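You operate a simulated robot arm through the tools that you are given. There is no shell and no other tool. Be economical: measure what you need, move in short steps, check, and stop when the job is done.

You are at the controls of a simulated two-armed robot. One attempt, no reset.

Task
Run the wiper board's window fully shut, then knob and supply off.
Fine: the orange supply knob feeds it; leave the board's other switches as they are; leave the red supply knob.
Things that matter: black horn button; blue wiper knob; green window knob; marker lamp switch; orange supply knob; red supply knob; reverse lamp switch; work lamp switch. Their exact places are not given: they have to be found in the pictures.

It is judged by the outcome, as a careful person would: the job done as asked, and still so three seconds after it is handed in. It fails if anything else is knocked over, pushed out of place, dropped, spilled or broken.

Robot
Two 6-joint arms with fingered hands on one trunk, hanging from a carriage that runs on a gantry, over the field with the corners [-2.247, 1.129], [-2.248, -0.151], [0.052, -0.151], [0.053, 1.129] (x, y) and turns from -351 to 336 degrees about z. Base frame: it is fixed where the carriage stands at the start and does not move with it; the origin is on the floor, on the carriage's upright axis, x ahead of it, y to its left, z up. Readings come in m, degrees, newtons and seconds.
The left shoulder is at the start at [0.04, 0.152, 1.615], the right one opposite. With the tool pointing down near the work surface each hand reaches from about 0.1 to 0.66 m from the robot's upright axis, wherever it stands, measured 20 degrees to its own side. Places, roughly: black horn button [0.6, 0.6, 0.8]; blue wiper knob [0.8, 0.8, 1]; green window knob [0.8, 0.4, 1]; marker lamp switch [0.8, 1, 1]; orange supply knob [0.8, 0.1, 1]; red supply knob [0.8, 3.5, 1.1]; reverse lamp switch [0.8, 0.6, 1]; work lamp switch [0.8, 1.1, 1]. Payload 4 kg a hand.
The TCP of each hand is the grasp point between the finger pads, 0.03 m short of the fingertips. In the tool frame z runs along the fingers and y along their closing line. Largest opening 0.104 m; the body of the gripper starts 0.035 m behind the TCP. The gripper is a hand of 5 fingers: y runs from the thumb to the fingers, the wrist lies at [-0.015, -0.104, -0.178] in the tool frame, and closing takes about 1.5 s.
Orientation is that of the tool frame in the base frame, as a unit quaternion [w, x, y, z]. With the fingers straight down and the wrist toward the robot, the tool's x, y and z point along [0, 1, 0], [1, 0, 0] and [0, 0, -1] of the base frame.

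Tools
- The arms move only by the tool send_rows. It takes "left_series", "right_series" or both (then of equal length, played together; a hand with none holds still); each is a list of rows, each an object of numbers (a shift or turn left out is 0, a gripper value left out holds the last): "x", "y", "z": the shift along the tool's x, y, z in cm; "wx", "wy", "wz": the turn, a rotation vector about the tool's x, y, z in degrees. In form: [{"x": .., "y": .., "z": .., "wx": .., "wy": .., "wz": ..}, ...]. A call has 1 to 8 rows; each row is the pose to reach, as a shift and turn from the pose commanded when the call began, along the tool's axes at that moment. "left_gripper" and "right_gripper" are, for a hand that has rows, the closure in counts, from 0 (fully open) to 255 (shut), set as the call begins (left out, the last holds). Each row takes 0.2 s and may step no farther than 0.05 m and 8.6 degrees from the row before; otherwise, or with a gripper value out of range, the whole call is refused. Where a pose cannot be reached the arm comes as near as it can. A force on the tool above 40 N (or 10 N above the force at the start of the call, whichever is more), or a blocked arm, ends the call early, and 0.2 s more pass. Each finger travels about 0.045 m/s and halts on what it meets, pressing with about 29 N; the grip force reading is that of the motor and also rises with nothing between the fingers. The clock runs only during rows and for 0.2 s after the last one: add rows that repeat a pose to give the fingers time. The reply holds the time, the measured pose of the TCP, the force on the tool along the base axes, the opening and the grip force, in the units named above and with some noise, with the torque about the TCP (base axes, N m) and any sound that the robot's microphone picked up.
- Cameras (640 x 400 px; columns grow to the right, rows downward): "scene" is now at [0.223, 0.0118, 1.889]; the picture's right is [0.17, -0.98, 0.00], its down [-0.86, -0.15, -0.49] and it looks along [0.48, 0.08, -0.87] (base axes); focal length 260 px, centre (320, 200). "left" rides on the left gripper at [-0.06, -0.083, -0.12] in its tool frame; the picture's right is [-0.79, -0.29, 0.54], its down [0.56, -0.71, 0.44] and it looks along [0.26, 0.65, 0.72] (tool axes); focal length 234 px, centre (320, 200). "right" rides on the right gripper at [0.06, -0.083, -0.12] in its tool frame; the picture's right is [-0.79, 0.29, -0.54], its down [-0.56, -0.71, 0.44] and it looks along [-0.26, 0.65, 0.72] (tool axes); focal length 234 px, centre (320, 200).
- camera(camera): a new picture of that camera. The clock stands still meanwhile.
- move_column(by): slides the trunk up (or, below 0, down) by that many m; the arms and the scene camera ride with it, the base frame stays. It gives what a move gives, with no picture.
- drive_base(legs): drives the robot by 1 to 6 legs, each [ahead, left, turn to the left] in m, m and degrees, along the robot's own axes; the way and the turn of a leg run together, so that a leg with both is an arc; at most 1.5 m and 180 degrees a leg. The arms and the cameras ride along, it lands a little off, and it stops where it bumps. It keeps to its track: a leg is cut to what the track allows. It gives what a move gives.
- set_fingers(index, middle, ring, little, thumb_bend, thumb_turn, hand): sets how far each is bent, from 0 (flat) to 1 (curled in); at 0.3 the hand is open as for a grip, at 0.7 the pads meet at the TCP. One left out holds its place. A second passes; each finger stops where it meets its share of the squeeze, and holds until it gets a number again. A gripper value or a shape takes the hand back. It gives what a move gives, with no picture; readings hold the bend of each and the force on index, middle, ring, little, thumb and palm. thumb_turn goes from beside the hand (0) to across from the fingers (1), as for a grip.
- preshape(shape, hand): the hand has 5 fingers and takes this shape, open, in about a second: jaw (thumb against the fingers, like two jaws); tri (thumb and two fingers); tip (a fingertip pinch); poke (one finger out to press); point (the index stretched); flat (the hand flat); cup (the hand cupped); fist (a fist). The gripper value then closes the fingers along that shape, each until it touches; the sizes above hold for jaw. It gives what a move gives, with no picture.
- pan_tilt(pan, tilt): turns the head with the scene camera to pan (to the left, within 86 degrees either way) and tilt (down, from -29 to 69), counted from straight ahead of the robot. It gives what a move gives.
- probe_pixels(camera, pixels): for up to 12 pixels [column, row] of the newest picture of that camera ("zoom" is the newest enlarged one), the place [x, y, z] in the base frame of the surface seen there, good to about 0.003 m. The clock stands still meanwhile.
- close_up(camera, box): a new picture of the part [left, top, right, bottom] of that camera's present view, enlarged. The clock stands still meanwhile.
- sign_off(): hands the job in; it is judged then, once.

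Keep the steps short. Do not move on a guess: measure, check each grasp and each placing, and mend mistakes. In all there are 80 turns and 70 pictures (those below and enlarged ones count). Leave the grippers open and the arms clear of the work at the hand-in unless told otherwise, and finish with a single line.

The tools are called after "Emit:" as name(argument=value, ...) on one line, values as JSON. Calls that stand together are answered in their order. send_rows: Moves the arms, as the interface text tells. Its arguments: {"type":"object","properties":{"left_series":{"type":"array"},"left_gripper":{"type":"number"},"right_series":{"type":"array"},"right_gripper":{"type":"number"}},"required":[]} The other tools are called the same way: move_column (by) slides the trunk up or down; preshape (shape, hand) gives the hand a shape; set_fingers (index, middle, ring, little, thumb_bend, thumb_turn, hand) moves the fingers one by one; drive_base (legs) drives the base; pan_tilt (pan, tilt) turns the head that bears the scene camera; camera (camera) takes a picture; probe_pixels (camera, pixels) gives the place of the surface under pixels of a picture; close_up (camera, box) takes an enlarged picture of a part of a camera's view; sign_off () hands the job in.

At the start:

```text
clock: 0.0
left_eef_pos: [0.458, 0.3783, 1.1215]
left_orientation: [0.0, 0.706, 0.708, 0.001]
left_wrist_force: [-0.2, -0.3, 0.1]
left_ft_torque: [-0.01, -0.03, 0.02]
left_width: 0.1034
left_finger_force: 0.0
left_shape: jaw
left_bend: [0.3, 0.3, 0.3, 0.3, 0.3, 0.97]
left_finger forces: [0.1, 0.0, 0.1, 0.1, 0.1, 0.0]
right_eef_pos: [0.6178, -0.0724, 0.9989]
right_orientation: [0.0, 0.707, 0.707, 0.0]
right_wrist_force: [1.4, 0.4, -0.7]
right_ft_torque: [0.02, 0.02, -0.01]
right_width: 0.1038
right_finger_force: 0.1
right_shape: jaw
right_bend: [0.3, 0.3, 0.3, 0.3, 0.3, 0.97]
right_finger forces: [0.0, 0.0, 0.0, 0.0, 0.0, 0.0]
trunk travel left (down, up): [-0.788, 0.012]
robot x, y, heading: [-0.0064, -0.001, 0.1]
head pan, tilt: [10.0, 60.7]
```

scene: 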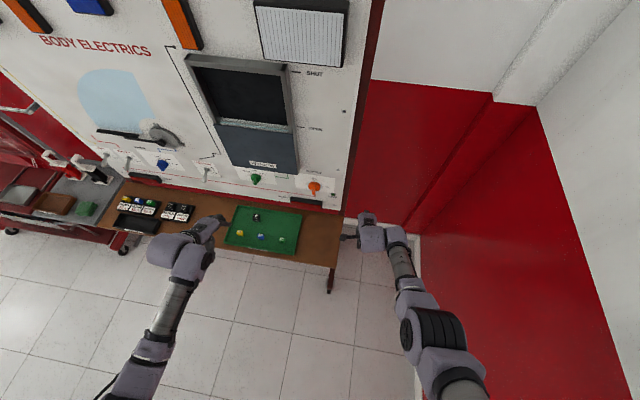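
right: 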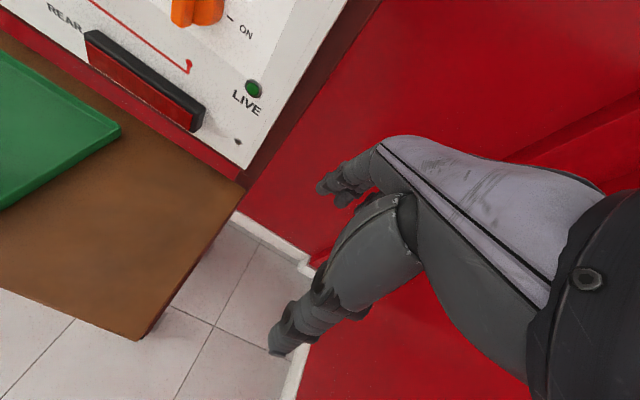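
left: 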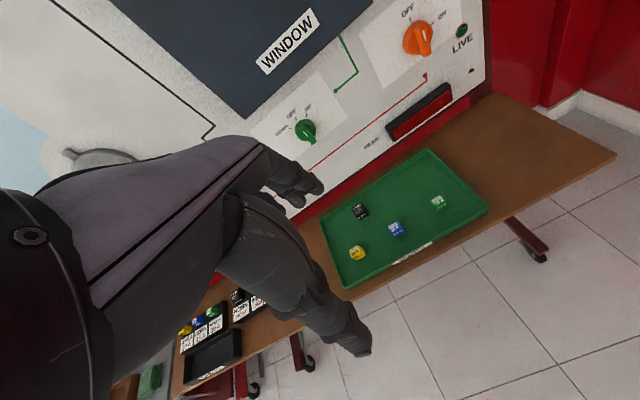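

I see the board with a window half open, a green knob near (255,179) and an orange knob near (314,187). I'll enlarge both to read their labels.

Emit:
close_up(camera="left", box=[240, 0, 500, 162])

Emit:
close_up(camera="scene", box=[60, 30, 380, 230])

Emit:
probe_pixels(camera="left", pixels=[[306, 130], [308, 134], [280, 130], [335, 120], [420, 38], [426, 50], [395, 40], [445, 45], [380, 170], [420, 110], [461, 31]])

```text
2.46 times, centred on (370, 81) of left
```

zoom: 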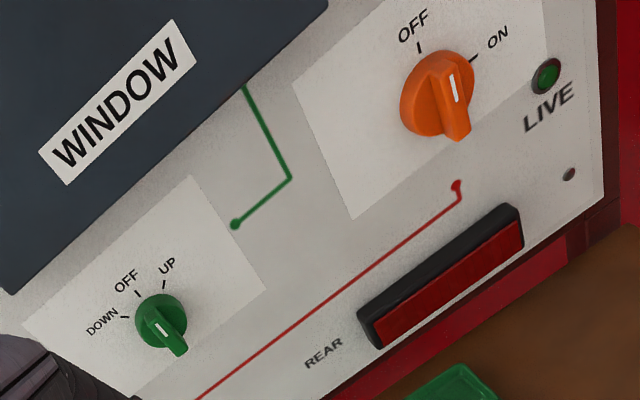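

```text
2.00 times, centred on (220, 130) of scene
```

zoom: 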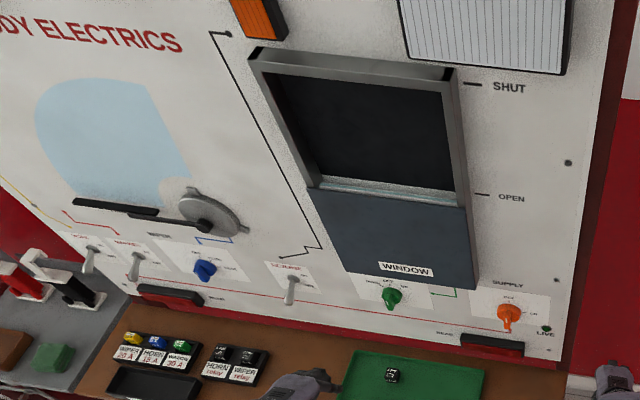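

```text
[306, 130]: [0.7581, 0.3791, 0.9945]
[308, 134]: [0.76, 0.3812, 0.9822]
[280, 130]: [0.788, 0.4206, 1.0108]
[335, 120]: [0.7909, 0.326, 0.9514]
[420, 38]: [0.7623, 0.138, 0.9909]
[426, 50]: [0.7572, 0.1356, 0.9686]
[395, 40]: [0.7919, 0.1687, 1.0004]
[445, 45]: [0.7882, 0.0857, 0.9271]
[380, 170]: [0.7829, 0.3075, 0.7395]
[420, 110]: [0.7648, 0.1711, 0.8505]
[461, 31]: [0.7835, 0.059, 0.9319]
```

The orange knob's white mark and the window are visible, but I can't read the knob angle well. I'll tilt the head up and look at the board more squarely.

Emit:
pan_tilt(pan=20, tilt=48)

Emit:
camera(camera="scene")

Emit:
close_up(camera="right", box=[20, 0, 300, 175])

```text
clock: 0.8
left_eef_pos: [0.4584, 0.379, 1.1203]
left_orientation: [0.0, 0.707, 0.707, 0.0]
left_wrist_force: [0.5, 0.6, -0.7]
left_ft_torque: [0.0, 0.0, -0.04]
left_width: 0.1037
left_finger_force: 0.0
left_shape: jaw
left_bend: [0.3, 0.3, 0.3, 0.3, 0.3, 0.97]
left_finger forces: [0.1, 0.0, 0.1, 0.0, 0.1, 0.1]
right_eef_pos: [0.62, -0.0722, 1.0001]
right_orientation: [-0.001, 0.707, 0.707, 0.0]
right_wrist_force: [-0.2, -0.1, -1.0]
right_ft_torque: [0.03, -0.04, -0.01]
right_width: 0.1037
right_finger_force: 0.1
right_shape: jaw
right_bend: [0.3, 0.3, 0.3, 0.3, 0.3, 0.97]
right_finger forces: [0.0, 0.0, 0.0, 0.1, 0.0, 0.1]
trunk travel left (down, up): [-0.788, 0.012]
robot x, y, heading: [-0.0015, 0.002, 0.1]
head pan, tilt: [20.0, 48.0]
```

```text
64 pictures are left
```

scene: 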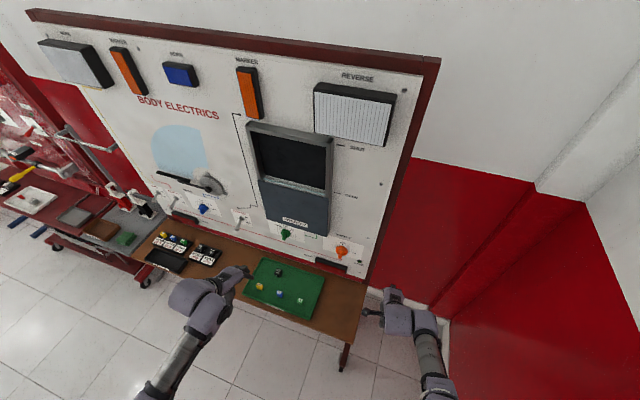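

```text
2.29 times, centred on (160, 88) of right
```

zoom: 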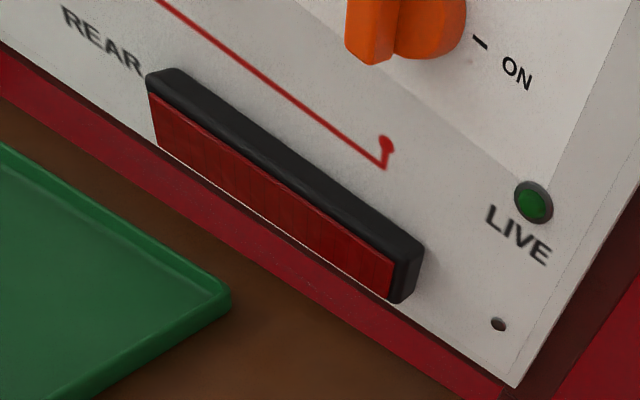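

Emit:
close_up(camera="scene", box=[270, 210, 370, 273])

Emit:
close_up(camera="scene", box=[130, 170, 270, 258])

```text
6.35 times, centred on (320, 242) of scene
```

zoom: 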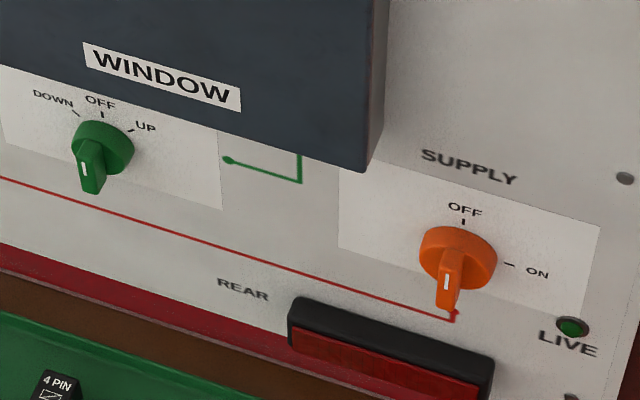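

```text
4.55 times, centred on (200, 214) of scene
```

zoom: 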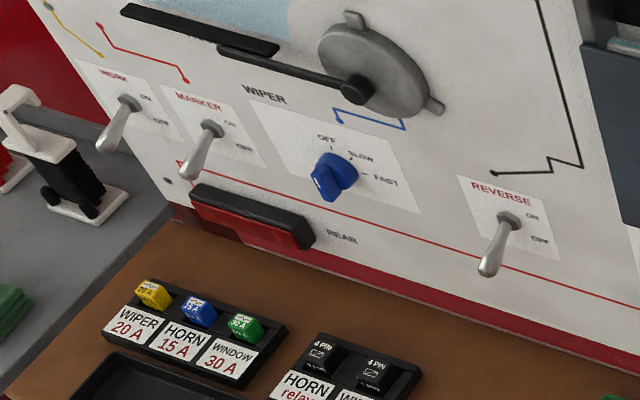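

Both knobs have their bars upright, so both stand at OFF. The supply is dead and the LIVE lamp is dark. The plan is supply ON, window UP until shut, window OFF, then supply OFF. I'll measure the knobs on an enlarged view.

Emit:
close_up(camera="scene", box=[270, 210, 370, 273])

Emit:
probe_pixels(camera="zoom", pixels=[[446, 284], [444, 305], [449, 262], [470, 235], [488, 262], [428, 262], [463, 222], [507, 265], [83, 168], [82, 186], [90, 148], [107, 127]])

Emit:
probe_pixels(camera="zoom", pixels=[[130, 150], [78, 150], [103, 115], [131, 131], [80, 116], [372, 165], [300, 310], [400, 310], [350, 200], [458, 300], [456, 277], [240, 130]])

```text
6.35 times, centred on (320, 242) of scene
```

zoom: 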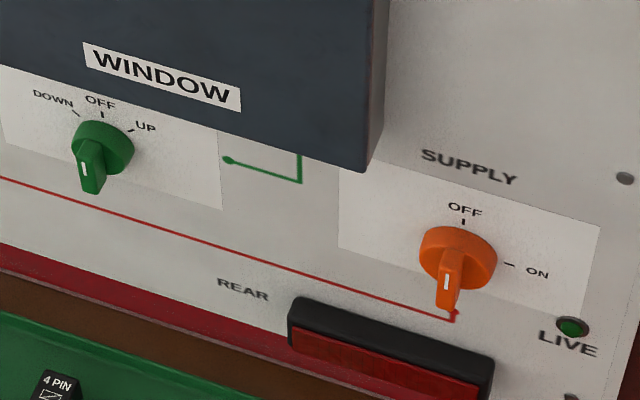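

```text
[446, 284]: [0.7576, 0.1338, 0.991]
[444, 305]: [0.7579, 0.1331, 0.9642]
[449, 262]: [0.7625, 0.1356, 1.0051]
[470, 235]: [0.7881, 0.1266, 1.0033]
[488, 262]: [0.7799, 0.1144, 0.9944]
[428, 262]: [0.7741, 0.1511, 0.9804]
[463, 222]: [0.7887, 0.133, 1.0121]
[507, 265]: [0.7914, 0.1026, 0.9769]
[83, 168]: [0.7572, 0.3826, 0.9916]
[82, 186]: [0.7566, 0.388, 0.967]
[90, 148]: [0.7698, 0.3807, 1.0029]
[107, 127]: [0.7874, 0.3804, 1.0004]
```

```text
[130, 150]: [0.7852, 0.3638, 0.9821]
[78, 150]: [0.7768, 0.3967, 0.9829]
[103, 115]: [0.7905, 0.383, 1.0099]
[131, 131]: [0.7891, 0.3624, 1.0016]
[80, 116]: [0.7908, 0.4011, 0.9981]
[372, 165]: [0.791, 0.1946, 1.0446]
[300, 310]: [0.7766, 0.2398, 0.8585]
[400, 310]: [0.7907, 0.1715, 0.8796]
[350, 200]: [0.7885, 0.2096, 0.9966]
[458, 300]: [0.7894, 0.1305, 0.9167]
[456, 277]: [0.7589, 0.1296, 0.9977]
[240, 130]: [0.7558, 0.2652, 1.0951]
```

The orange knob axis is at about y 0.133, z 0.978, with its bar sticking out to x 0.757. The green one is at y 0.382, z 0.981. I'll draw the right hand back and start pitching it level so the fingers face the board.

Emit:
send_rows(right_series=[{"y": -4, "z": -1, "wx": -8}, {"y": -8, "z": -2, "wx": -16}, {"y": -11, "z": -3, "wx": -24}, {"y": -13, "z": -4, "wx": -32}, {"y": -14, "z": -5, "wx": -40}, {"y": -14, "z": -5, "wx": -48}, {"y": -14, "z": -5, "wx": -56}, {"y": -14, "z": -5, "wx": -64}])

```text
clock: 2.5
left_eef_pos: [0.4593, 0.3782, 1.1196]
left_orientation: [0.0, 0.707, 0.707, 0.0]
left_wrist_force: [-0.9, 1.0, 0.7]
left_ft_torque: [-0.02, -0.01, 0.06]
left_width: 0.104
left_finger_force: 0.1
left_shape: jaw
left_bend: [0.3, 0.3, 0.3, 0.3, 0.3, 0.97]
left_finger forces: [0.0, 0.1, 0.0, 0.1, 0.1, 0.0]
right_eef_pos: [0.483, -0.0953, 1.0725]
right_orientation: [0.263, 0.644, 0.675, 0.248]
right_wrist_force: [-0.5, -0.1, -0.5]
right_ft_torque: [0.05, -0.02, 0.0]
right_width: 0.1041
right_finger_force: 0.0
right_shape: jaw
right_bend: [0.3, 0.3, 0.3, 0.3, 0.3, 0.97]
right_finger forces: [0.1, 0.0, 0.0, 0.1, 0.0, 0.0]
right hand out of reach, approached as far as the arm can: row 5, 6, 7, 8
trunk travel left (down, up): [-0.788, 0.012]
robot x, y, heading: [-0.0041, 0.0018, 0.1]
head pan, tilt: [20.0, 48.0]
```

The pitch stalled at about 42°, because the shoulder is high for a level hand. I'll raise and pull back the left hand, then lower the trunk so the level pose is reachable.

Emit:
send_rows(left_series=[{"y": -4, "z": -4}, {"y": -8, "z": -8}, {"y": -10, "z": -12}])

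Emit:
move_column(by=-0.3)

Emit:
camera(camera="scene")

```text
refused: row 1 steps farther than a row can; nothing moved
```

```text
clock: 5.5
left_eef_pos: [0.4593, 0.3781, 0.8203]
left_orientation: [0.0, 0.707, 0.707, 0.0]
left_wrist_force: [0.1, 0.5, 0.4]
left_ft_torque: [-0.04, 0.02, -0.01]
left_width: 0.1036
left_finger_force: 0.0
left_shape: jaw
left_bend: [0.3, 0.3, 0.3, 0.3, 0.3, 0.97]
left_finger forces: [0.0, 0.0, 0.1, 0.0, 0.1, 0.0]
right_eef_pos: [0.4764, -0.0954, 0.7659]
right_orientation: [0.259, 0.646, 0.677, 0.242]
right_wrist_force: [-0.1, -0.4, -0.2]
right_ft_torque: [-0.03, 0.01, 0.0]
right_width: 0.104
right_finger_force: 0.0
right_shape: jaw
right_bend: [0.3, 0.3, 0.3, 0.3, 0.3, 0.97]
right_finger forces: [0.0, 0.1, 0.1, 0.0, 0.0, 0.0]
trunk travel left (down, up): [-0.488, 0.312]
robot x, y, heading: [-0.0036, -0.002, -0.1]
head pan, tilt: [20.0, 48.0]
```

```text
59 pictures are left
```

scene: 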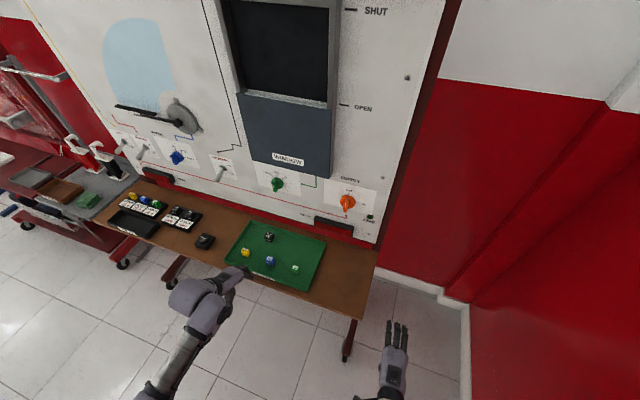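

The left fingers now hang near the tray, so I'll lift and draw back the left hand. At the same time I'll raise the right hand and keep pitching it level.

Emit:
send_rows(left_series=[{"z": -4}, {"z": -8}, {"y": -3, "z": -11}, {"y": -6, "z": -14}, {"y": -9, "z": -17}, {"y": -10, "z": -20}], right_series=[{"y": 3, "z": -3, "wx": -8}, {"y": 6, "z": -6, "wx": -16}, {"y": 9, "z": -9, "wx": -24}, {"y": 12, "z": -12, "wx": -32}, {"y": 13, "z": -14, "wx": -40}, {"y": 13, "z": -14, "wx": -46}])

```text
clock: 7.0
left_eef_pos: [0.3824, 0.377, 0.9759]
left_orientation: [0.0, 0.708, 0.706, 0.001]
left_wrist_force: [-0.4, -0.1, 0.5]
left_ft_torque: [-0.02, -0.01, 0.04]
left_width: 0.1038
left_finger_force: 0.0
left_shape: jaw
left_bend: [0.3, 0.3, 0.3, 0.3, 0.3, 0.97]
left_finger forces: [0.1, 0.0, 0.0, 0.1, 0.1, 0.1]
left hand out of reach, approached as far as the arm can: row 5, 6
right_eef_pos: [0.4715, -0.0693, 0.9931]
right_orientation: [0.465, 0.499, 0.528, 0.505]
right_wrist_force: [0.6, -0.5, -0.4]
right_ft_torque: [0.0, 0.02, 0.0]
right_width: 0.1039
right_finger_force: 0.0
right_shape: jaw
right_bend: [0.3, 0.3, 0.3, 0.3, 0.3, 0.97]
right_finger forces: [0.1, 0.0, 0.1, 0.1, 0.0, 0.1]
right hand out of reach, approached as far as the arm can: row 1, 2, 3, 4, 5, 6
trunk travel left (down, up): [-0.488, 0.312]
robot x, y, heading: [-0.0009, -0.0019, 0.3]
head pan, tilt: [20.0, 48.0]
```

The right hand is level now, with thumb below and fingers above. To grip an upright bar I'll roll it by −90° so that turning clockwise brings it back to this easy pose. First part of the roll now.

Emit:
send_rows(right_series=[{"wz": -8}, {"wz": -16}, {"wz": -24}, {"wz": -32}, {"wz": -40}, {"wz": -48}, {"wz": -56}, {"wz": -64}])

```text
clock: 8.8
left_eef_pos: [0.3831, 0.3771, 0.9769]
left_orientation: [0.001, 0.708, 0.706, 0.0]
left_wrist_force: [0.9, 0.3, 0.8]
left_ft_torque: [0.02, -0.03, 0.02]
left_width: 0.1037
left_finger_force: 0.0
left_shape: jaw
left_bend: [0.3, 0.3, 0.3, 0.3, 0.3, 0.97]
left_finger forces: [0.0, 0.0, 0.0, 0.1, 0.1, 0.0]
right_eef_pos: [0.4705, -0.0707, 0.9926]
right_orientation: [0.671, 0.155, 0.706, 0.164]
right_wrist_force: [0.3, -0.8, -0.4]
right_ft_torque: [0.02, 0.02, -0.01]
right_width: 0.1038
right_finger_force: 0.1
right_shape: jaw
right_bend: [0.3, 0.3, 0.3, 0.3, 0.3, 0.97]
right_finger forces: [0.0, 0.0, 0.0, 0.1, 0.0, 0.0]
right hand out of reach, approached as far as the arm can: row 1, 2, 3
trunk travel left (down, up): [-0.488, 0.312]
robot x, y, heading: [-0.0032, 0.0014, -0.1]
head pan, tilt: [20.0, 48.0]
```

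The roll works. I'll finish it with the computed remainder, take a fingertip-pinch shape, and look.

Emit:
send_rows(right_series=[{"wx": 0.2, "wy": -1, "wz": -8}, {"wx": 0.4, "wy": -2, "wz": -16}, {"wx": 0.6, "wy": -2.5, "wz": -22}, {"wx": 0.7, "wy": -2.9, "wz": -26}])

Emit:
preshape(hand="right", shape="tip")

Emit:
camera(camera="right")

Emit:
camera(camera="scene")

```text
clock: 9.8
left_eef_pos: [0.3821, 0.3769, 0.975]
left_orientation: [0.0, 0.707, 0.707, 0.001]
left_wrist_force: [1.3, 0.4, -0.9]
left_ft_torque: [0.0, 0.02, -0.01]
left_width: 0.1039
left_finger_force: 0.1
left_shape: jaw
left_bend: [0.3, 0.3, 0.3, 0.3, 0.3, 0.97]
left_finger forces: [0.0, 0.0, 0.0, 0.1, 0.0, 0.1]
right_eef_pos: [0.4615, -0.0989, 0.9699]
right_orientation: [0.704, -0.063, 0.707, -0.034]
right_wrist_force: [0.2, -0.2, -0.3]
right_ft_torque: [-0.03, 0.0, 0.01]
right_width: 0.1042
right_finger_force: 0.1
right_shape: jaw
right_bend: [0.3, 0.3, 0.3, 0.3, 0.3, 0.97]
right_finger forces: [0.1, 0.0, 0.0, 0.1, 0.1, 0.1]
trunk travel left (down, up): [-0.488, 0.312]
robot x, y, heading: [0.0011, -0.0029, 0.1]
head pan, tilt: [20.0, 48.0]
stopped in row 4 (right hand): the arm was blocked; the commanded pose is now the measured one
```

```text
clock: 10.7
left_eef_pos: [0.3819, 0.3764, 0.9763]
left_orientation: [0.0, 0.708, 0.706, -0.001]
left_wrist_force: [-0.2, 0.0, -0.1]
left_ft_torque: [-0.03, 0.03, -0.02]
left_width: 0.1039
left_finger_force: 0.0
left_shape: jaw
left_bend: [0.3, 0.3, 0.3, 0.3, 0.3, 0.97]
left_finger forces: [0.0, 0.1, 0.1, 0.1, 0.0, 0.0]
right_eef_pos: [0.4623, -0.1006, 0.9706]
right_orientation: [0.703, -0.063, 0.708, -0.034]
right_wrist_force: [0.7, 0.2, 1.0]
right_ft_torque: [0.0, -0.04, 0.01]
right_width: 0.1038
right_finger_force: 0.0
right_shape: tip
right_bend: [0.3, 0.98, 0.99, 0.99, 0.3, 0.97]
right_finger forces: [0.0, 0.1, 0.1, 0.0, 0.1, 0.1]
trunk travel left (down, up): [-0.488, 0.312]
robot x, y, heading: [0.0008, 0.0025, 0.0]
head pan, tilt: [20.0, 48.0]
```

```text
58 pictures are left
```

right: 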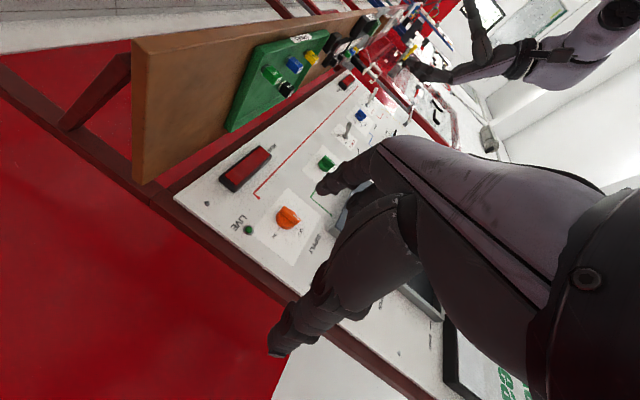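

```text
57 pictures are left
```

scene: 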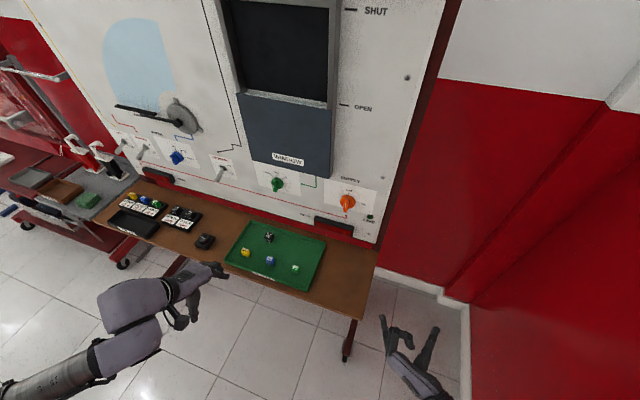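

The hand is level and gives an index-thumb pinch; it has rolled about 8° too far. I'll shift the carriage 0.22 m left, which lines the right arm up with the orange knob.

Emit:
drive_base(legs=[[0, 0.22, 0]])

Emit:
send_rows(right_series=[{"z": 4, "wz": 4}, {"z": 8, "wz": 8}, {"z": 12, "wz": 8}, {"z": 15, "wz": 8}])

Emit:
camera(camera="right")

Emit:
camera(camera="scene")

```text
clock: 12.4
left_eef_pos: [0.3823, 0.5938, 0.9753]
left_orientation: [0.0, 0.708, 0.706, 0.0]
left_wrist_force: [-0.4, 0.0, 0.5]
left_ft_torque: [-0.01, 0.03, -0.01]
left_width: 0.1035
left_finger_force: 0.1
left_shape: jaw
left_bend: [0.3, 0.3, 0.3, 0.3, 0.3, 0.97]
left_finger forces: [0.1, 0.1, 0.0, 0.1, 0.0, 0.0]
right_eef_pos: [0.4615, 0.1166, 0.9708]
right_orientation: [0.703, -0.063, 0.708, -0.034]
right_wrist_force: [-0.1, 0.5, -0.6]
right_ft_torque: [0.05, 0.0, 0.0]
right_width: 0.1039
right_finger_force: 0.1
right_shape: tip
right_bend: [0.3, 0.98, 0.99, 0.99, 0.3, 0.97]
right_finger forces: [0.0, 0.0, 0.0, 0.0, 0.0, 0.0]
trunk travel left (down, up): [-0.488, 0.312]
robot x, y, heading: [-0.001, 0.2151, -0.0]
head pan, tilt: [20.0, 48.0]
```

```text
clock: 13.4
left_eef_pos: [0.3843, 0.5919, 0.9766]
left_orientation: [0.0, 0.708, 0.706, -0.001]
left_wrist_force: [0.1, 0.5, 0.2]
left_ft_torque: [0.0, -0.01, -0.02]
left_width: 0.1038
left_finger_force: 0.1
left_shape: jaw
left_bend: [0.3, 0.3, 0.3, 0.3, 0.3, 0.97]
left_finger forces: [0.1, 0.1, 0.1, 0.1, 0.0, 0.1]
right_eef_pos: [0.6132, 0.1205, 0.9685]
right_orientation: [0.704, -0.013, 0.71, 0.016]
right_wrist_force: [0.5, -0.9, -0.1]
right_ft_torque: [0.02, 0.0, 0.03]
right_width: 0.1042
right_finger_force: 0.0
right_shape: tip
right_bend: [0.3, 0.98, 0.99, 0.99, 0.3, 0.97]
right_finger forces: [0.0, 0.0, 0.0, 0.0, 0.1, 0.1]
trunk travel left (down, up): [-0.488, 0.312]
robot x, y, heading: [0.0003, 0.2134, 0.1]
head pan, tilt: [20.0, 48.0]
```

```text
56 pictures are left
```

right: 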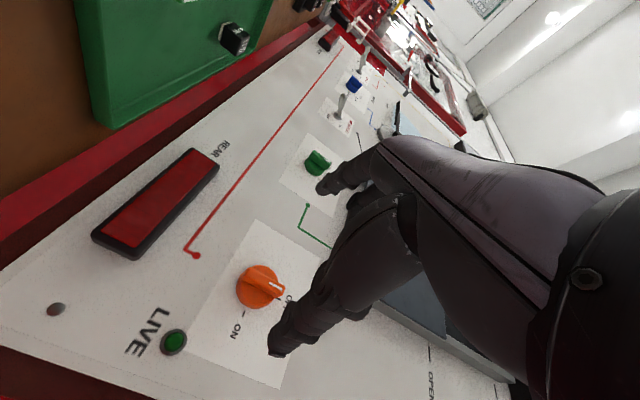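

```text
55 pictures are left
```

scene: 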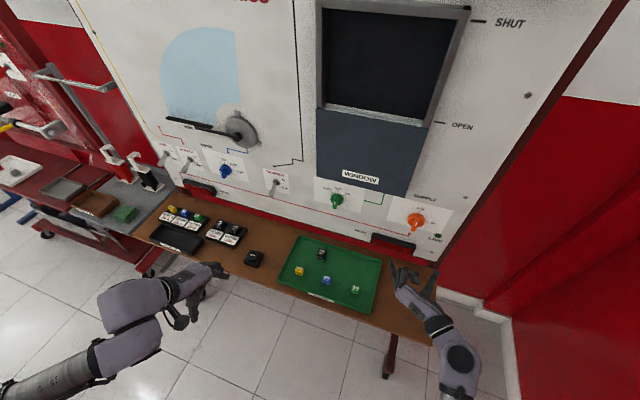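

The bar sits between the finger and thumb from this view. I'll measure the index and thumb tips against the TCP before closing in.

Emit:
close_up(camera="scene", box=[370, 195, 480, 265])

Emit:
close_up(camera="scene", box=[380, 250, 460, 300])

Emit:
probe_pixels(camera="scene", pixels=[[391, 266], [432, 282], [415, 278], [402, 282], [412, 221], [411, 227], [413, 213], [434, 279]])

```text
5.71 times, centred on (425, 230) of scene
```

zoom: 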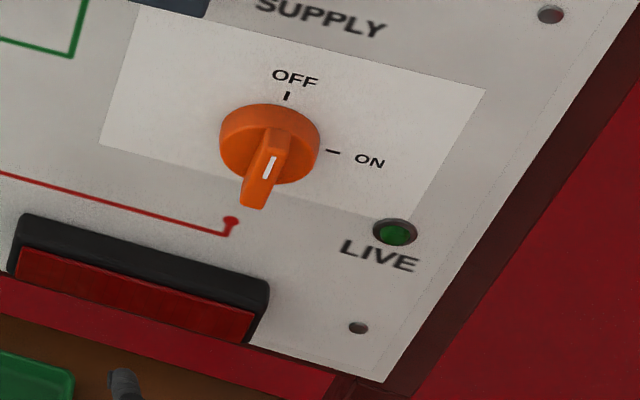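

```text
8.00 times, centred on (420, 275) of scene
```

zoom: 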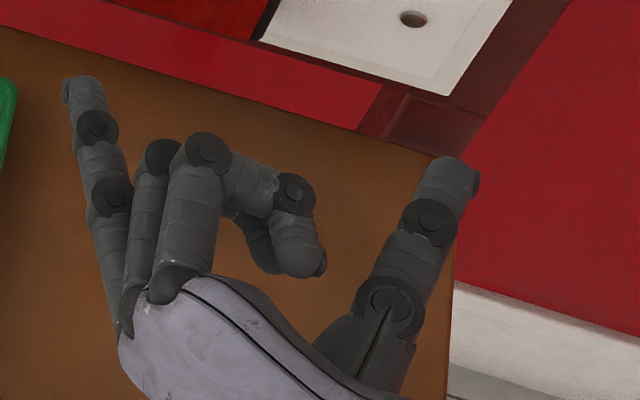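

```text
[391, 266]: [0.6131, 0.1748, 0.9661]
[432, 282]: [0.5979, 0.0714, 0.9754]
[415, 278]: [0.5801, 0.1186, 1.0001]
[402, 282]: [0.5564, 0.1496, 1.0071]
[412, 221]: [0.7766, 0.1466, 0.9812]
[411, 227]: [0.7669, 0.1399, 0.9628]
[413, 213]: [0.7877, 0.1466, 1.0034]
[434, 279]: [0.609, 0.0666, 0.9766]
```

The tips seem to reach only about 1 cm beyond the TCP. I'll close the pinch here in free air to see where the pads meet, and correct the alignment at the same time.

Emit:
send_rows(right_series=[{"x": -0.5, "y": 0.6, "wx": 1.2}, {"x": -1, "y": 1.2, "wx": 2.3, "wy": -0.5}, {"x": -1, "y": 1.2, "wx": 2.3, "wy": -0.5}, {"x": -1, "y": 1.2, "wx": 2.3, "wy": -0.5}, {"x": -1, "y": 1.2, "wx": 2.3, "wy": -0.5}, {"x": -1, "y": 1.2, "wx": 2.3, "wy": -0.5}, {"x": -1, "y": 1.2, "wx": 2.3, "wy": -0.5}, {"x": -1, "y": 1.2, "wx": 2.3, "wy": -0.5}], right_gripper=255)

Emit:
close_up(camera="scene", box=[370, 230, 466, 290])

Emit:
camera(camera="right")

```text
clock: 15.2
left_eef_pos: [0.3833, 0.5917, 0.9756]
left_orientation: [0.0, 0.708, 0.707, 0.0]
left_wrist_force: [0.3, 0.1, 0.0]
left_ft_torque: [-0.01, -0.02, 0.01]
left_width: 0.1038
left_finger_force: 0.0
left_shape: jaw
left_bend: [0.3, 0.3, 0.3, 0.3, 0.3, 0.97]
left_finger forces: [0.1, 0.0, 0.0, 0.1, 0.0, 0.0]
right_eef_pos: [0.6123, 0.1331, 0.9784]
right_orientation: [0.707, 0.001, 0.708, 0.0]
right_wrist_force: [-0.2, -0.6, 0.6]
right_ft_torque: [-0.01, 0.02, -0.01]
right_width: 0.0
right_finger_force: 29.3
right_shape: tip
right_bend: [0.72, 1.0, 1.0, 1.0, 0.74, 1.0]
right_finger forces: [0.0, 0.1, 0.0, 0.1, 0.0, 0.0]
trunk travel left (down, up): [-0.488, 0.312]
robot x, y, heading: [-0.0, 0.2161, -0.2]
head pan, tilt: [20.0, 48.0]
```

```text
6.67 times, centred on (418, 260) of scene
```

zoom: 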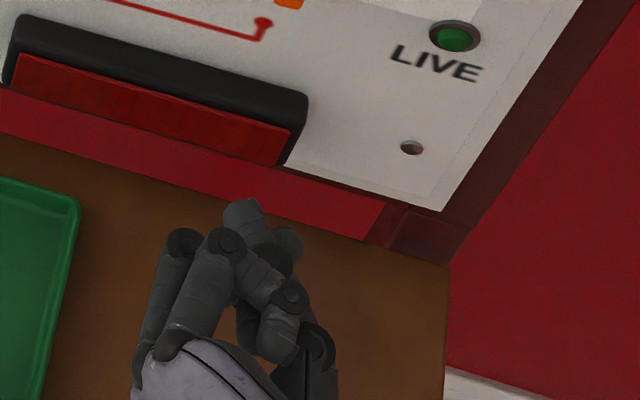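

```text
51 pictures are left
```

right: 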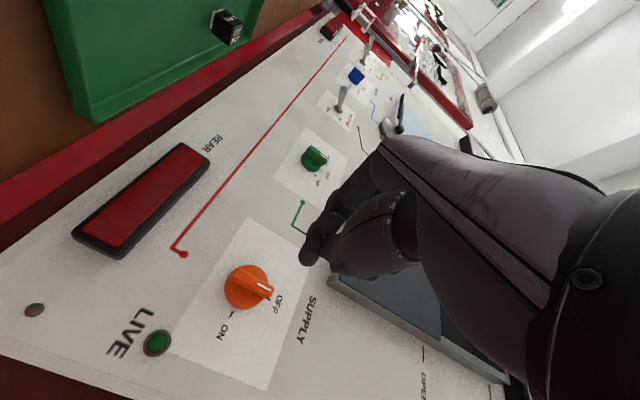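

Emit:
probe_pixels(camera="zoom", pixels=[[240, 208], [245, 225], [262, 240], [288, 240], [290, 262], [225, 242], [275, 258]])

```text
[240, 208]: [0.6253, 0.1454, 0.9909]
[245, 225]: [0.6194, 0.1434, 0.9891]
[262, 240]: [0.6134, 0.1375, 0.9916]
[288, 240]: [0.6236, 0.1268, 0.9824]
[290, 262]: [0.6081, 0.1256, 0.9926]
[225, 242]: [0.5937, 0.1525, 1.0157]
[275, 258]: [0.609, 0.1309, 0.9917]
```

Closed, the pads meet at the TCP and the tips reach about 1.4 cm beyond it. So TCP x ≈ 0.755 grips the bar just short of the disc. I'll open halfway and advance 12 cm, then check.

Emit:
send_rows(right_series=[{"z": 0}, {"z": 0}, {"z": 0}, {"z": 3}, {"z": 6}, {"z": 9}, {"z": 12}], right_gripper=70)

Emit:
camera(camera="right")

Emit:
close_up(camera="scene", box=[370, 190, 466, 250])

```text
clock: 16.8
left_eef_pos: [0.3838, 0.5921, 0.9759]
left_orientation: [0.0, 0.708, 0.707, 0.0]
left_wrist_force: [-0.2, 0.1, 0.5]
left_ft_torque: [0.0, 0.0, -0.01]
left_width: 0.1037
left_finger_force: 0.1
left_shape: jaw
left_bend: [0.3, 0.3, 0.3, 0.3, 0.3, 0.97]
left_finger forces: [0.1, 0.0, 0.0, 0.0, 0.0, 0.1]
right_eef_pos: [0.7331, 0.1347, 0.9799]
right_orientation: [0.707, 0.001, 0.707, 0.001]
right_wrist_force: [-0.5, 0.5, -1.1]
right_ft_torque: [0.01, -0.02, 0.0]
right_width: 0.0754
right_finger_force: 0.0
right_shape: tip
right_bend: [0.28, 0.98, 0.99, 0.99, 0.56, 0.99]
right_finger forces: [0.0, 0.0, 0.1, 0.0, 0.0, 0.0]
trunk travel left (down, up): [-0.488, 0.312]
robot x, y, heading: [0.0031, 0.2201, 0.1]
head pan, tilt: [20.0, 48.0]
```

```text
50 pictures are left
```

right: 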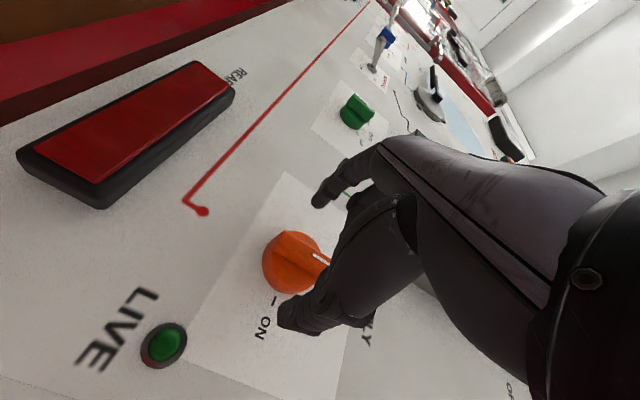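

```text
6.67 times, centred on (418, 220) of scene
```

zoom: 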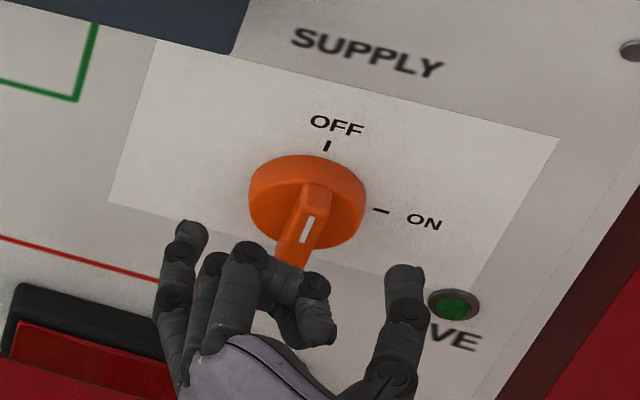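

The bar lies between index and thumb. I'll advance the last 2.2 cm, then close.

Emit:
send_rows(right_series=[{"z": 1.1}, {"z": 2.2}, {"z": 2.2}])

Emit:
send_rows(right_series=[{"z": 0}, {"z": 0}, {"z": 0}, {"z": 0}, {"z": 0}, {"z": 0}, {"z": 0}], right_gripper=255)

Emit:
close_up(camera="scene", box=[370, 190, 466, 250])

```text
clock: 17.6
left_eef_pos: [0.3838, 0.5912, 0.9758]
left_orientation: [0.0, 0.707, 0.707, 0.0]
left_wrist_force: [0.4, 1.1, -0.2]
left_ft_torque: [0.02, 0.04, 0.02]
left_width: 0.1036
left_finger_force: 0.0
left_shape: jaw
left_bend: [0.3, 0.3, 0.3, 0.3, 0.3, 0.97]
left_finger forces: [0.0, 0.1, 0.1, 0.0, 0.1, 0.0]
right_eef_pos: [0.7526, 0.1331, 0.9785]
right_orientation: [0.707, 0.0, 0.707, 0.001]
right_wrist_force: [-0.4, 0.1, 0.3]
right_ft_torque: [-0.01, -0.01, 0.0]
right_width: 0.075
right_finger_force: 0.1
right_shape: tip
right_bend: [0.28, 0.98, 0.99, 0.99, 0.56, 0.99]
right_finger forces: [0.0, 0.0, 0.0, 0.1, 0.1, 0.0]
trunk travel left (down, up): [-0.488, 0.312]
robot x, y, heading: [0.0013, 0.2143, 0.2]
head pan, tilt: [20.0, 48.0]
```

```text
clock: 19.2
left_eef_pos: [0.3819, 0.5918, 0.9748]
left_orientation: [0.0, 0.707, 0.707, 0.0]
left_wrist_force: [-0.1, 0.5, 0.8]
left_ft_torque: [0.0, -0.02, 0.01]
left_width: 0.1038
left_finger_force: 0.0
left_shape: jaw
left_bend: [0.3, 0.3, 0.3, 0.3, 0.3, 0.97]
left_finger forces: [0.0, 0.0, 0.0, 0.0, 0.0, 0.1]
right_eef_pos: [0.7524, 0.1324, 0.9786]
right_orientation: [0.707, 0.0, 0.708, 0.0]
right_wrist_force: [-0.5, -1.7, -4.7]
right_ft_torque: [0.09, 0.13, -0.13]
right_width: 0.0381
right_finger_force: 28.8
right_shape: tip
right_bend: [0.74, 1.0, 1.0, 1.0, 0.73, 1.0]
right_finger forces: [23.4, 0.0, 0.1, 0.0, 24.2, 0.0]
trunk travel left (down, up): [-0.488, 0.312]
robot x, y, heading: [-0.0022, 0.2173, 0.0]
head pan, tilt: [20.0, 48.0]
```

```text
6.67 times, centred on (418, 220) of scene
```

zoom: 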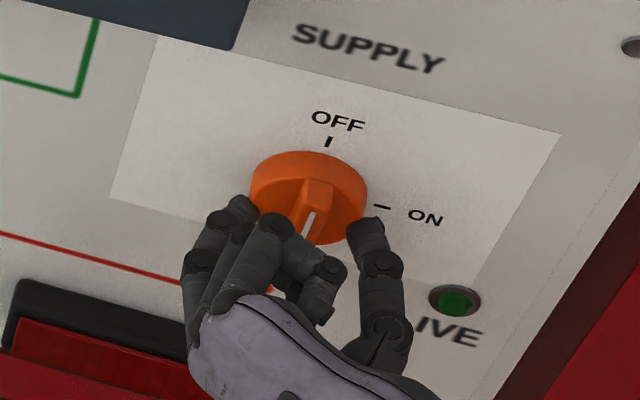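

The width reads 0.038 with 24 N on each finger. So I've caught the knob's round body, which is centred, rather than the thin bar. I'll try a first clockwise turn of 40° and see whether the knob follows.

Emit:
send_rows(right_series=[{"wz": 8}, {"wz": 16}, {"wz": 24}, {"wz": 32}, {"wz": 40}])

Emit:
close_up(camera="scene", box=[370, 190, 466, 250])

```text
clock: 20.4
left_eef_pos: [0.3829, 0.5917, 0.9762]
left_orientation: [0.0, 0.707, 0.707, 0.0]
left_wrist_force: [0.3, 0.3, 0.5]
left_ft_torque: [0.03, -0.02, 0.01]
left_width: 0.1037
left_finger_force: 0.1
left_shape: jaw
left_bend: [0.3, 0.3, 0.3, 0.3, 0.3, 0.97]
left_finger forces: [0.0, 0.0, 0.1, 0.1, 0.0, 0.1]
right_eef_pos: [0.7234, 0.1254, 1.0228]
right_orientation: [0.658, 0.242, 0.671, 0.242]
right_wrist_force: [0.0, -0.7, -0.1]
right_ft_torque: [0.0, -0.01, 0.01]
right_width: 0.0252
right_finger_force: 29.3
right_shape: tip
right_bend: [0.76, 1.0, 1.0, 1.0, 0.82, 1.0]
right_finger forces: [0.0, 0.0, 0.0, 0.0, 0.1, 0.0]
right hand out of reach, approached as far as the arm can: row 2, 3, 4, 5
trunk travel left (down, up): [-0.488, 0.312]
robot x, y, heading: [-0.0015, 0.2158, -0.2]
head pan, tilt: [20.0, 48.0]
```

```text
6.67 times, centred on (418, 220) of scene
```

zoom: 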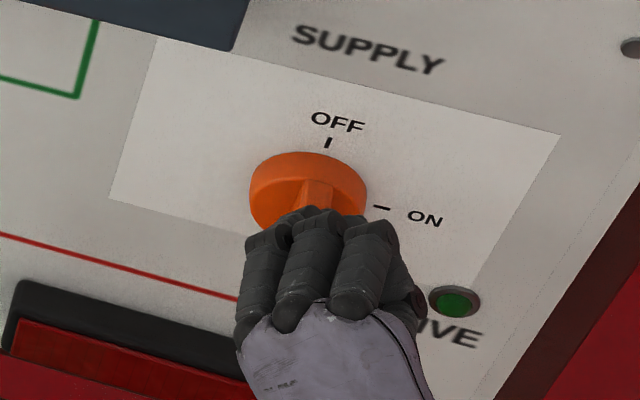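

The arm ran out of reach partway through the turn and the pads slipped off. The knob is still at OFF. I'll open, back off, and bring the shoulder closer by lowering the trunk and driving ahead. First I'll retreat and measure the table's front edge.

Emit:
send_rows(right_series=[{"z": -4}, {"z": -8}, {"z": -12}, {"z": -16}, {"z": -20}, {"z": -23}], right_gripper=70)

Emit:
camera(camera="scene")

Emit:
probe_pixels(camera="scene", pixels=[[220, 278], [300, 300], [180, 262], [255, 260], [330, 305], [360, 290], [340, 200], [418, 222]])

```text
clock: 21.8
left_eef_pos: [0.3834, 0.5921, 0.9761]
left_orientation: [0.0, 0.708, 0.707, 0.0]
left_wrist_force: [-0.3, 0.5, 0.0]
left_ft_torque: [0.01, 0.01, -0.01]
left_width: 0.1038
left_finger_force: 0.1
left_shape: jaw
left_bend: [0.3, 0.3, 0.3, 0.3, 0.3, 0.97]
left_finger forces: [0.0, 0.1, 0.0, 0.0, 0.1, 0.1]
right_eef_pos: [0.4912, 0.124, 1.0213]
right_orientation: [0.664, 0.243, 0.665, 0.243]
right_wrist_force: [-0.5, -1.3, -0.7]
right_ft_torque: [-0.01, 0.01, 0.02]
right_width: 0.075
right_finger_force: 0.0
right_shape: tip
right_bend: [0.28, 0.98, 0.99, 0.99, 0.56, 0.99]
right_finger forces: [0.0, 0.0, 0.1, 0.0, 0.1, 0.0]
trunk travel left (down, up): [-0.488, 0.312]
robot x, y, heading: [0.0016, 0.2167, -0.1]
head pan, tilt: [20.0, 48.0]
```

```text
46 pictures are left
```

scene: 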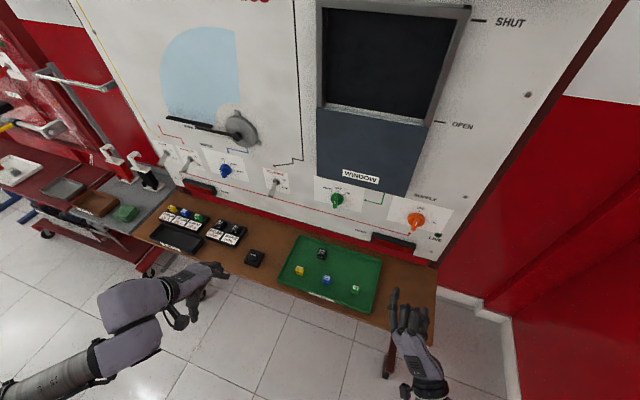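

```text
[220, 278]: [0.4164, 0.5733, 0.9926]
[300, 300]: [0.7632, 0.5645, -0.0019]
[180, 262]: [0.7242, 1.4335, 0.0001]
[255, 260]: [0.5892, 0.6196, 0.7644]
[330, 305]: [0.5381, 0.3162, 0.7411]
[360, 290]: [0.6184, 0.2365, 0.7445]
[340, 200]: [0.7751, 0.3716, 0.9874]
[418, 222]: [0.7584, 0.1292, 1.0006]
```

The table's front edge is at x ≈ 0.535 with its top at 0.74, so both hands clear it. Lowering the trunk 0.17 and driving ahead 0.045.

Emit:
move_column(by=-0.17)

Emit:
drive_base(legs=[[0.045, 0, 0]])

Emit:
send_rows(right_series=[{"x": -2, "y": 2, "wz": -7}, {"x": -4, "y": 4, "wz": -14}, {"x": -6, "y": 6, "wz": -21}, {"x": -8, "y": 8, "wz": -28}, {"x": -9, "y": 9, "wz": -35}, {"x": -9, "y": 9, "wz": -40}])

```text
clock: 23.7
left_eef_pos: [0.3826, 0.5923, 0.8055]
left_orientation: [0.0, 0.708, 0.707, 0.0]
left_wrist_force: [0.2, 0.2, -0.1]
left_ft_torque: [0.02, -0.02, -0.04]
left_width: 0.1036
left_finger_force: 0.2
left_shape: jaw
left_bend: [0.3, 0.3, 0.3, 0.3, 0.3, 0.97]
left_finger forces: [0.1, 0.1, 0.2, 0.0, 0.0, 0.0]
right_eef_pos: [0.4914, 0.1235, 0.851]
right_orientation: [0.664, 0.243, 0.665, 0.242]
right_wrist_force: [0.5, -1.0, 0.0]
right_ft_torque: [0.04, -0.01, 0.01]
right_width: 0.0748
right_finger_force: 0.1
right_shape: tip
right_bend: [0.28, 0.98, 0.99, 0.99, 0.56, 0.99]
right_finger forces: [0.0, 0.0, 0.0, 0.1, 0.1, 0.0]
trunk travel left (down, up): [-0.318, 0.482]
robot x, y, heading: [0.004, 0.2153, 0.1]
head pan, tilt: [20.0, 48.0]
```

```text
clock: 24.6
left_eef_pos: [0.429, 0.5912, 0.8061]
left_orientation: [0.0, 0.708, 0.706, 0.0]
left_wrist_force: [-0.2, 0.0, -0.2]
left_ft_torque: [0.01, 0.06, 0.01]
left_width: 0.1036
left_finger_force: 0.1
left_shape: jaw
left_bend: [0.3, 0.3, 0.3, 0.3, 0.3, 0.97]
left_finger forces: [0.0, 0.0, 0.1, 0.0, 0.0, 0.1]
right_eef_pos: [0.5386, 0.122, 0.8511]
right_orientation: [0.664, 0.243, 0.664, 0.242]
right_wrist_force: [1.1, -0.2, -0.6]
right_ft_torque: [0.0, 0.01, 0.02]
right_width: 0.0751
right_finger_force: 0.1
right_shape: tip
right_bend: [0.28, 0.98, 0.99, 0.99, 0.56, 0.99]
right_finger forces: [0.0, 0.0, 0.0, 0.0, 0.0, 0.0]
trunk travel left (down, up): [-0.318, 0.482]
robot x, y, heading: [0.0424, 0.2142, 0.2]
head pan, tilt: [20.0, 48.0]
```

```text
clock: 25.6
left_eef_pos: [0.4279, 0.5932, 0.8061]
left_orientation: [0.0, 0.708, 0.706, 0.0]
left_wrist_force: [0.7, 0.1, -0.4]
left_ft_torque: [-0.02, 0.02, 0.01]
left_width: 0.104
left_finger_force: 0.2
left_shape: jaw
left_bend: [0.3, 0.3, 0.3, 0.3, 0.3, 0.97]
left_finger forces: [0.0, 0.0, 0.1, 0.0, 0.0, 0.0]
right_eef_pos: [0.5312, 0.1021, 0.9178]
right_orientation: [0.7, 0.028, 0.712, 0.046]
right_wrist_force: [-0.3, -0.2, 0.3]
right_ft_torque: [0.01, -0.01, 0.0]
right_width: 0.0755
right_finger_force: 0.1
right_shape: tip
right_bend: [0.28, 0.98, 0.99, 0.99, 0.56, 0.99]
right_finger forces: [0.0, 0.1, 0.0, 0.1, 0.1, 0.0]
right hand out of reach, approached as far as the arm can: row 4
trunk travel left (down, up): [-0.318, 0.482]
robot x, y, heading: [0.0411, 0.2183, 0.0]
head pan, tilt: [20.0, 48.0]
stopped in row 4 (right hand): the arm was blocked; the commanded pose is now the measured one
```

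Rolling is limited in this arm position. Pushing the bar round with a single extended finger needs no hand rotation, so I'll switch to that. I'll roll back to a comfortable angle, take the poke shape, and look.

Emit:
send_rows(right_series=[{"wz": 8}, {"wz": 16}, {"wz": 24}, {"x": -1, "y": 1, "wz": 32}, {"x": -3, "y": 2, "wz": 40}])

Emit:
preshape(hand="right", shape="poke")

Emit:
camera(camera="right")

Emit:
camera(camera="scene")

```text
clock: 26.8
left_eef_pos: [0.4284, 0.5909, 0.8047]
left_orientation: [0.001, 0.708, 0.707, 0.0]
left_wrist_force: [-0.1, -0.6, 0.6]
left_ft_torque: [-0.02, 0.04, 0.01]
left_width: 0.1041
left_finger_force: 0.1
left_shape: jaw
left_bend: [0.3, 0.3, 0.3, 0.3, 0.3, 0.97]
left_finger forces: [0.1, 0.0, 0.1, 0.0, 0.0, 0.1]
right_eef_pos: [0.5281, 0.1119, 0.9431]
right_orientation: [0.646, 0.251, 0.668, 0.271]
right_wrist_force: [0.1, 0.0, -0.4]
right_ft_torque: [-0.03, 0.02, -0.01]
right_width: 0.0755
right_finger_force: 0.0
right_shape: tip
right_bend: [0.28, 0.98, 0.99, 0.99, 0.56, 0.99]
right_finger forces: [0.0, 0.0, 0.1, 0.0, 0.0, 0.0]
trunk travel left (down, up): [-0.318, 0.482]
robot x, y, heading: [0.0467, 0.2149, 0.4]
head pan, tilt: [20.0, 48.0]
```

```text
clock: 27.7
left_eef_pos: [0.4264, 0.5913, 0.8065]
left_orientation: [0.0, 0.708, 0.707, 0.0]
left_wrist_force: [0.4, 0.0, 0.5]
left_ft_torque: [0.0, -0.02, -0.02]
left_width: 0.1039
left_finger_force: 0.1
left_shape: jaw
left_bend: [0.3, 0.3, 0.3, 0.3, 0.3, 0.97]
left_finger forces: [0.0, 0.1, 0.0, 0.0, 0.0, 0.0]
right_eef_pos: [0.5276, 0.113, 0.9436]
right_orientation: [0.646, 0.251, 0.668, 0.27]
right_wrist_force: [-0.7, -0.4, 0.3]
right_ft_torque: [0.0, 0.0, -0.03]
right_width: 0.0
right_finger_force: 0.0
right_shape: poke
right_bend: [0.7, 0.7, 0.99, 0.99, 1.0, 1.0]
right_finger forces: [0.0, 0.0, 0.1, 0.0, 0.0, 0.0]
trunk travel left (down, up): [-0.318, 0.482]
robot x, y, heading: [0.0452, 0.2162, 0.0]
head pan, tilt: [20.0, 48.0]
```

```text
45 pictures are left
```

right: 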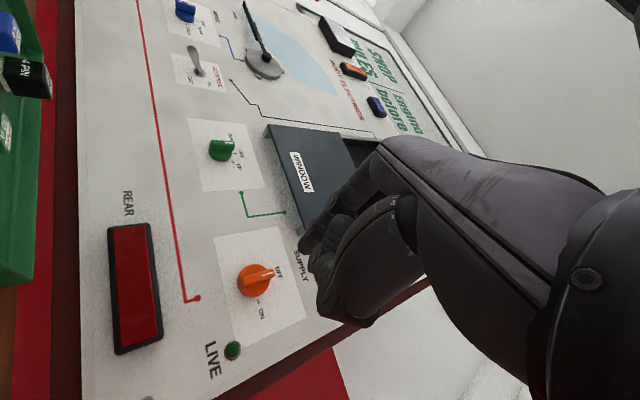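

```text
44 pictures are left
```

scene: 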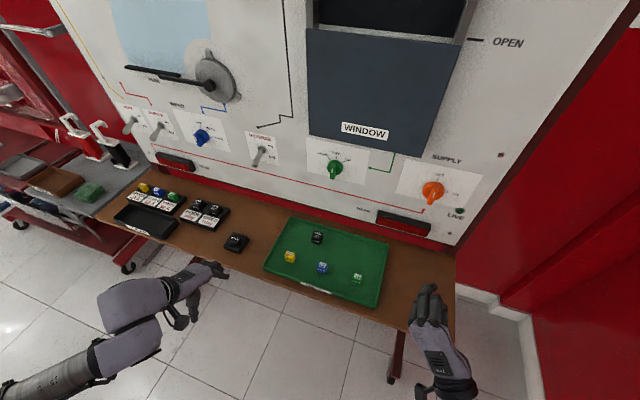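

The poke shape holds index and middle together, which is too wide. I'll extend only the index and fold the rest, then measure its tip.

Emit:
set_fingers(hand="right", index=0.6, middle=1, ring=1, little=1, thumb_bend=1, thumb_turn=1)

Emit:
close_up(camera="scene", box=[390, 270, 486, 330])

Emit:
camera(camera="right")

```text
clock: 28.7
left_eef_pos: [0.4257, 0.5908, 0.8059]
left_orientation: [0.0, 0.708, 0.706, 0.0]
left_wrist_force: [-0.6, -0.7, -0.3]
left_ft_torque: [0.04, -0.03, 0.01]
left_width: 0.1038
left_finger_force: 0.1
left_shape: jaw
left_bend: [0.3, 0.3, 0.3, 0.3, 0.3, 0.97]
left_finger forces: [0.0, 0.0, 0.0, 0.0, 0.0, 0.1]
right_eef_pos: [0.528, 0.114, 0.9419]
right_orientation: [0.646, 0.251, 0.669, 0.27]
right_wrist_force: [1.0, 0.8, 1.7]
right_ft_torque: [0.0, -0.02, 0.0]
right_width: 0.0227
right_finger_force: 0.1
right_shape: fingers
right_bend: [0.37, 1.0, 1.0, 1.0, 1.0, 1.0]
right_finger forces: [0.1, 0.0, 0.0, 0.0, 0.0, 0.0]
trunk travel left (down, up): [-0.318, 0.482]
robot x, y, heading: [0.0447, 0.2139, -0.3]
head pan, tilt: [20.0, 48.0]
```

```text
6.67 times, centred on (438, 300) of scene
```

zoom: 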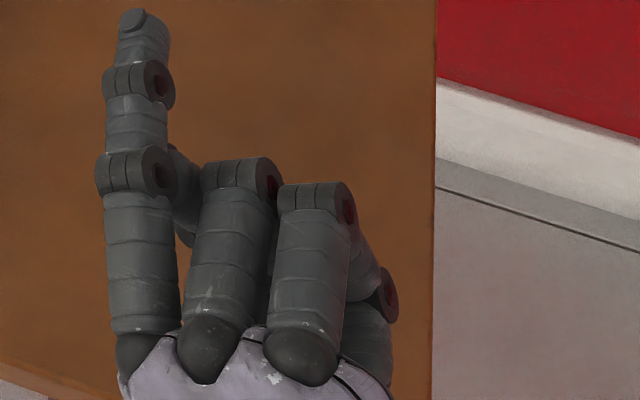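

```text
42 pictures are left
```

right: 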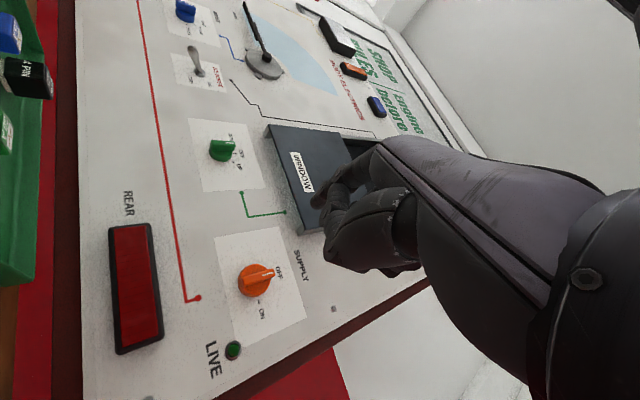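

The index is cleanly extended. Now I'll measure its tip against the TCP.

Emit:
probe_pixels(camera="zoom", pixels=[[138, 14], [140, 30], [145, 50], [140, 80], [138, 130], [160, 40], [125, 40], [240, 180]])

```text
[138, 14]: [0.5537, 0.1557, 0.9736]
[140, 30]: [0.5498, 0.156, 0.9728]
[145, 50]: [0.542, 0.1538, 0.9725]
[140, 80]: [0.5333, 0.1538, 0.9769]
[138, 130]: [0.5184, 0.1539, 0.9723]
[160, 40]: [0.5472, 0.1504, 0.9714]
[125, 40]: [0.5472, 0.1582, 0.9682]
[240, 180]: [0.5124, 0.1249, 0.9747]
```

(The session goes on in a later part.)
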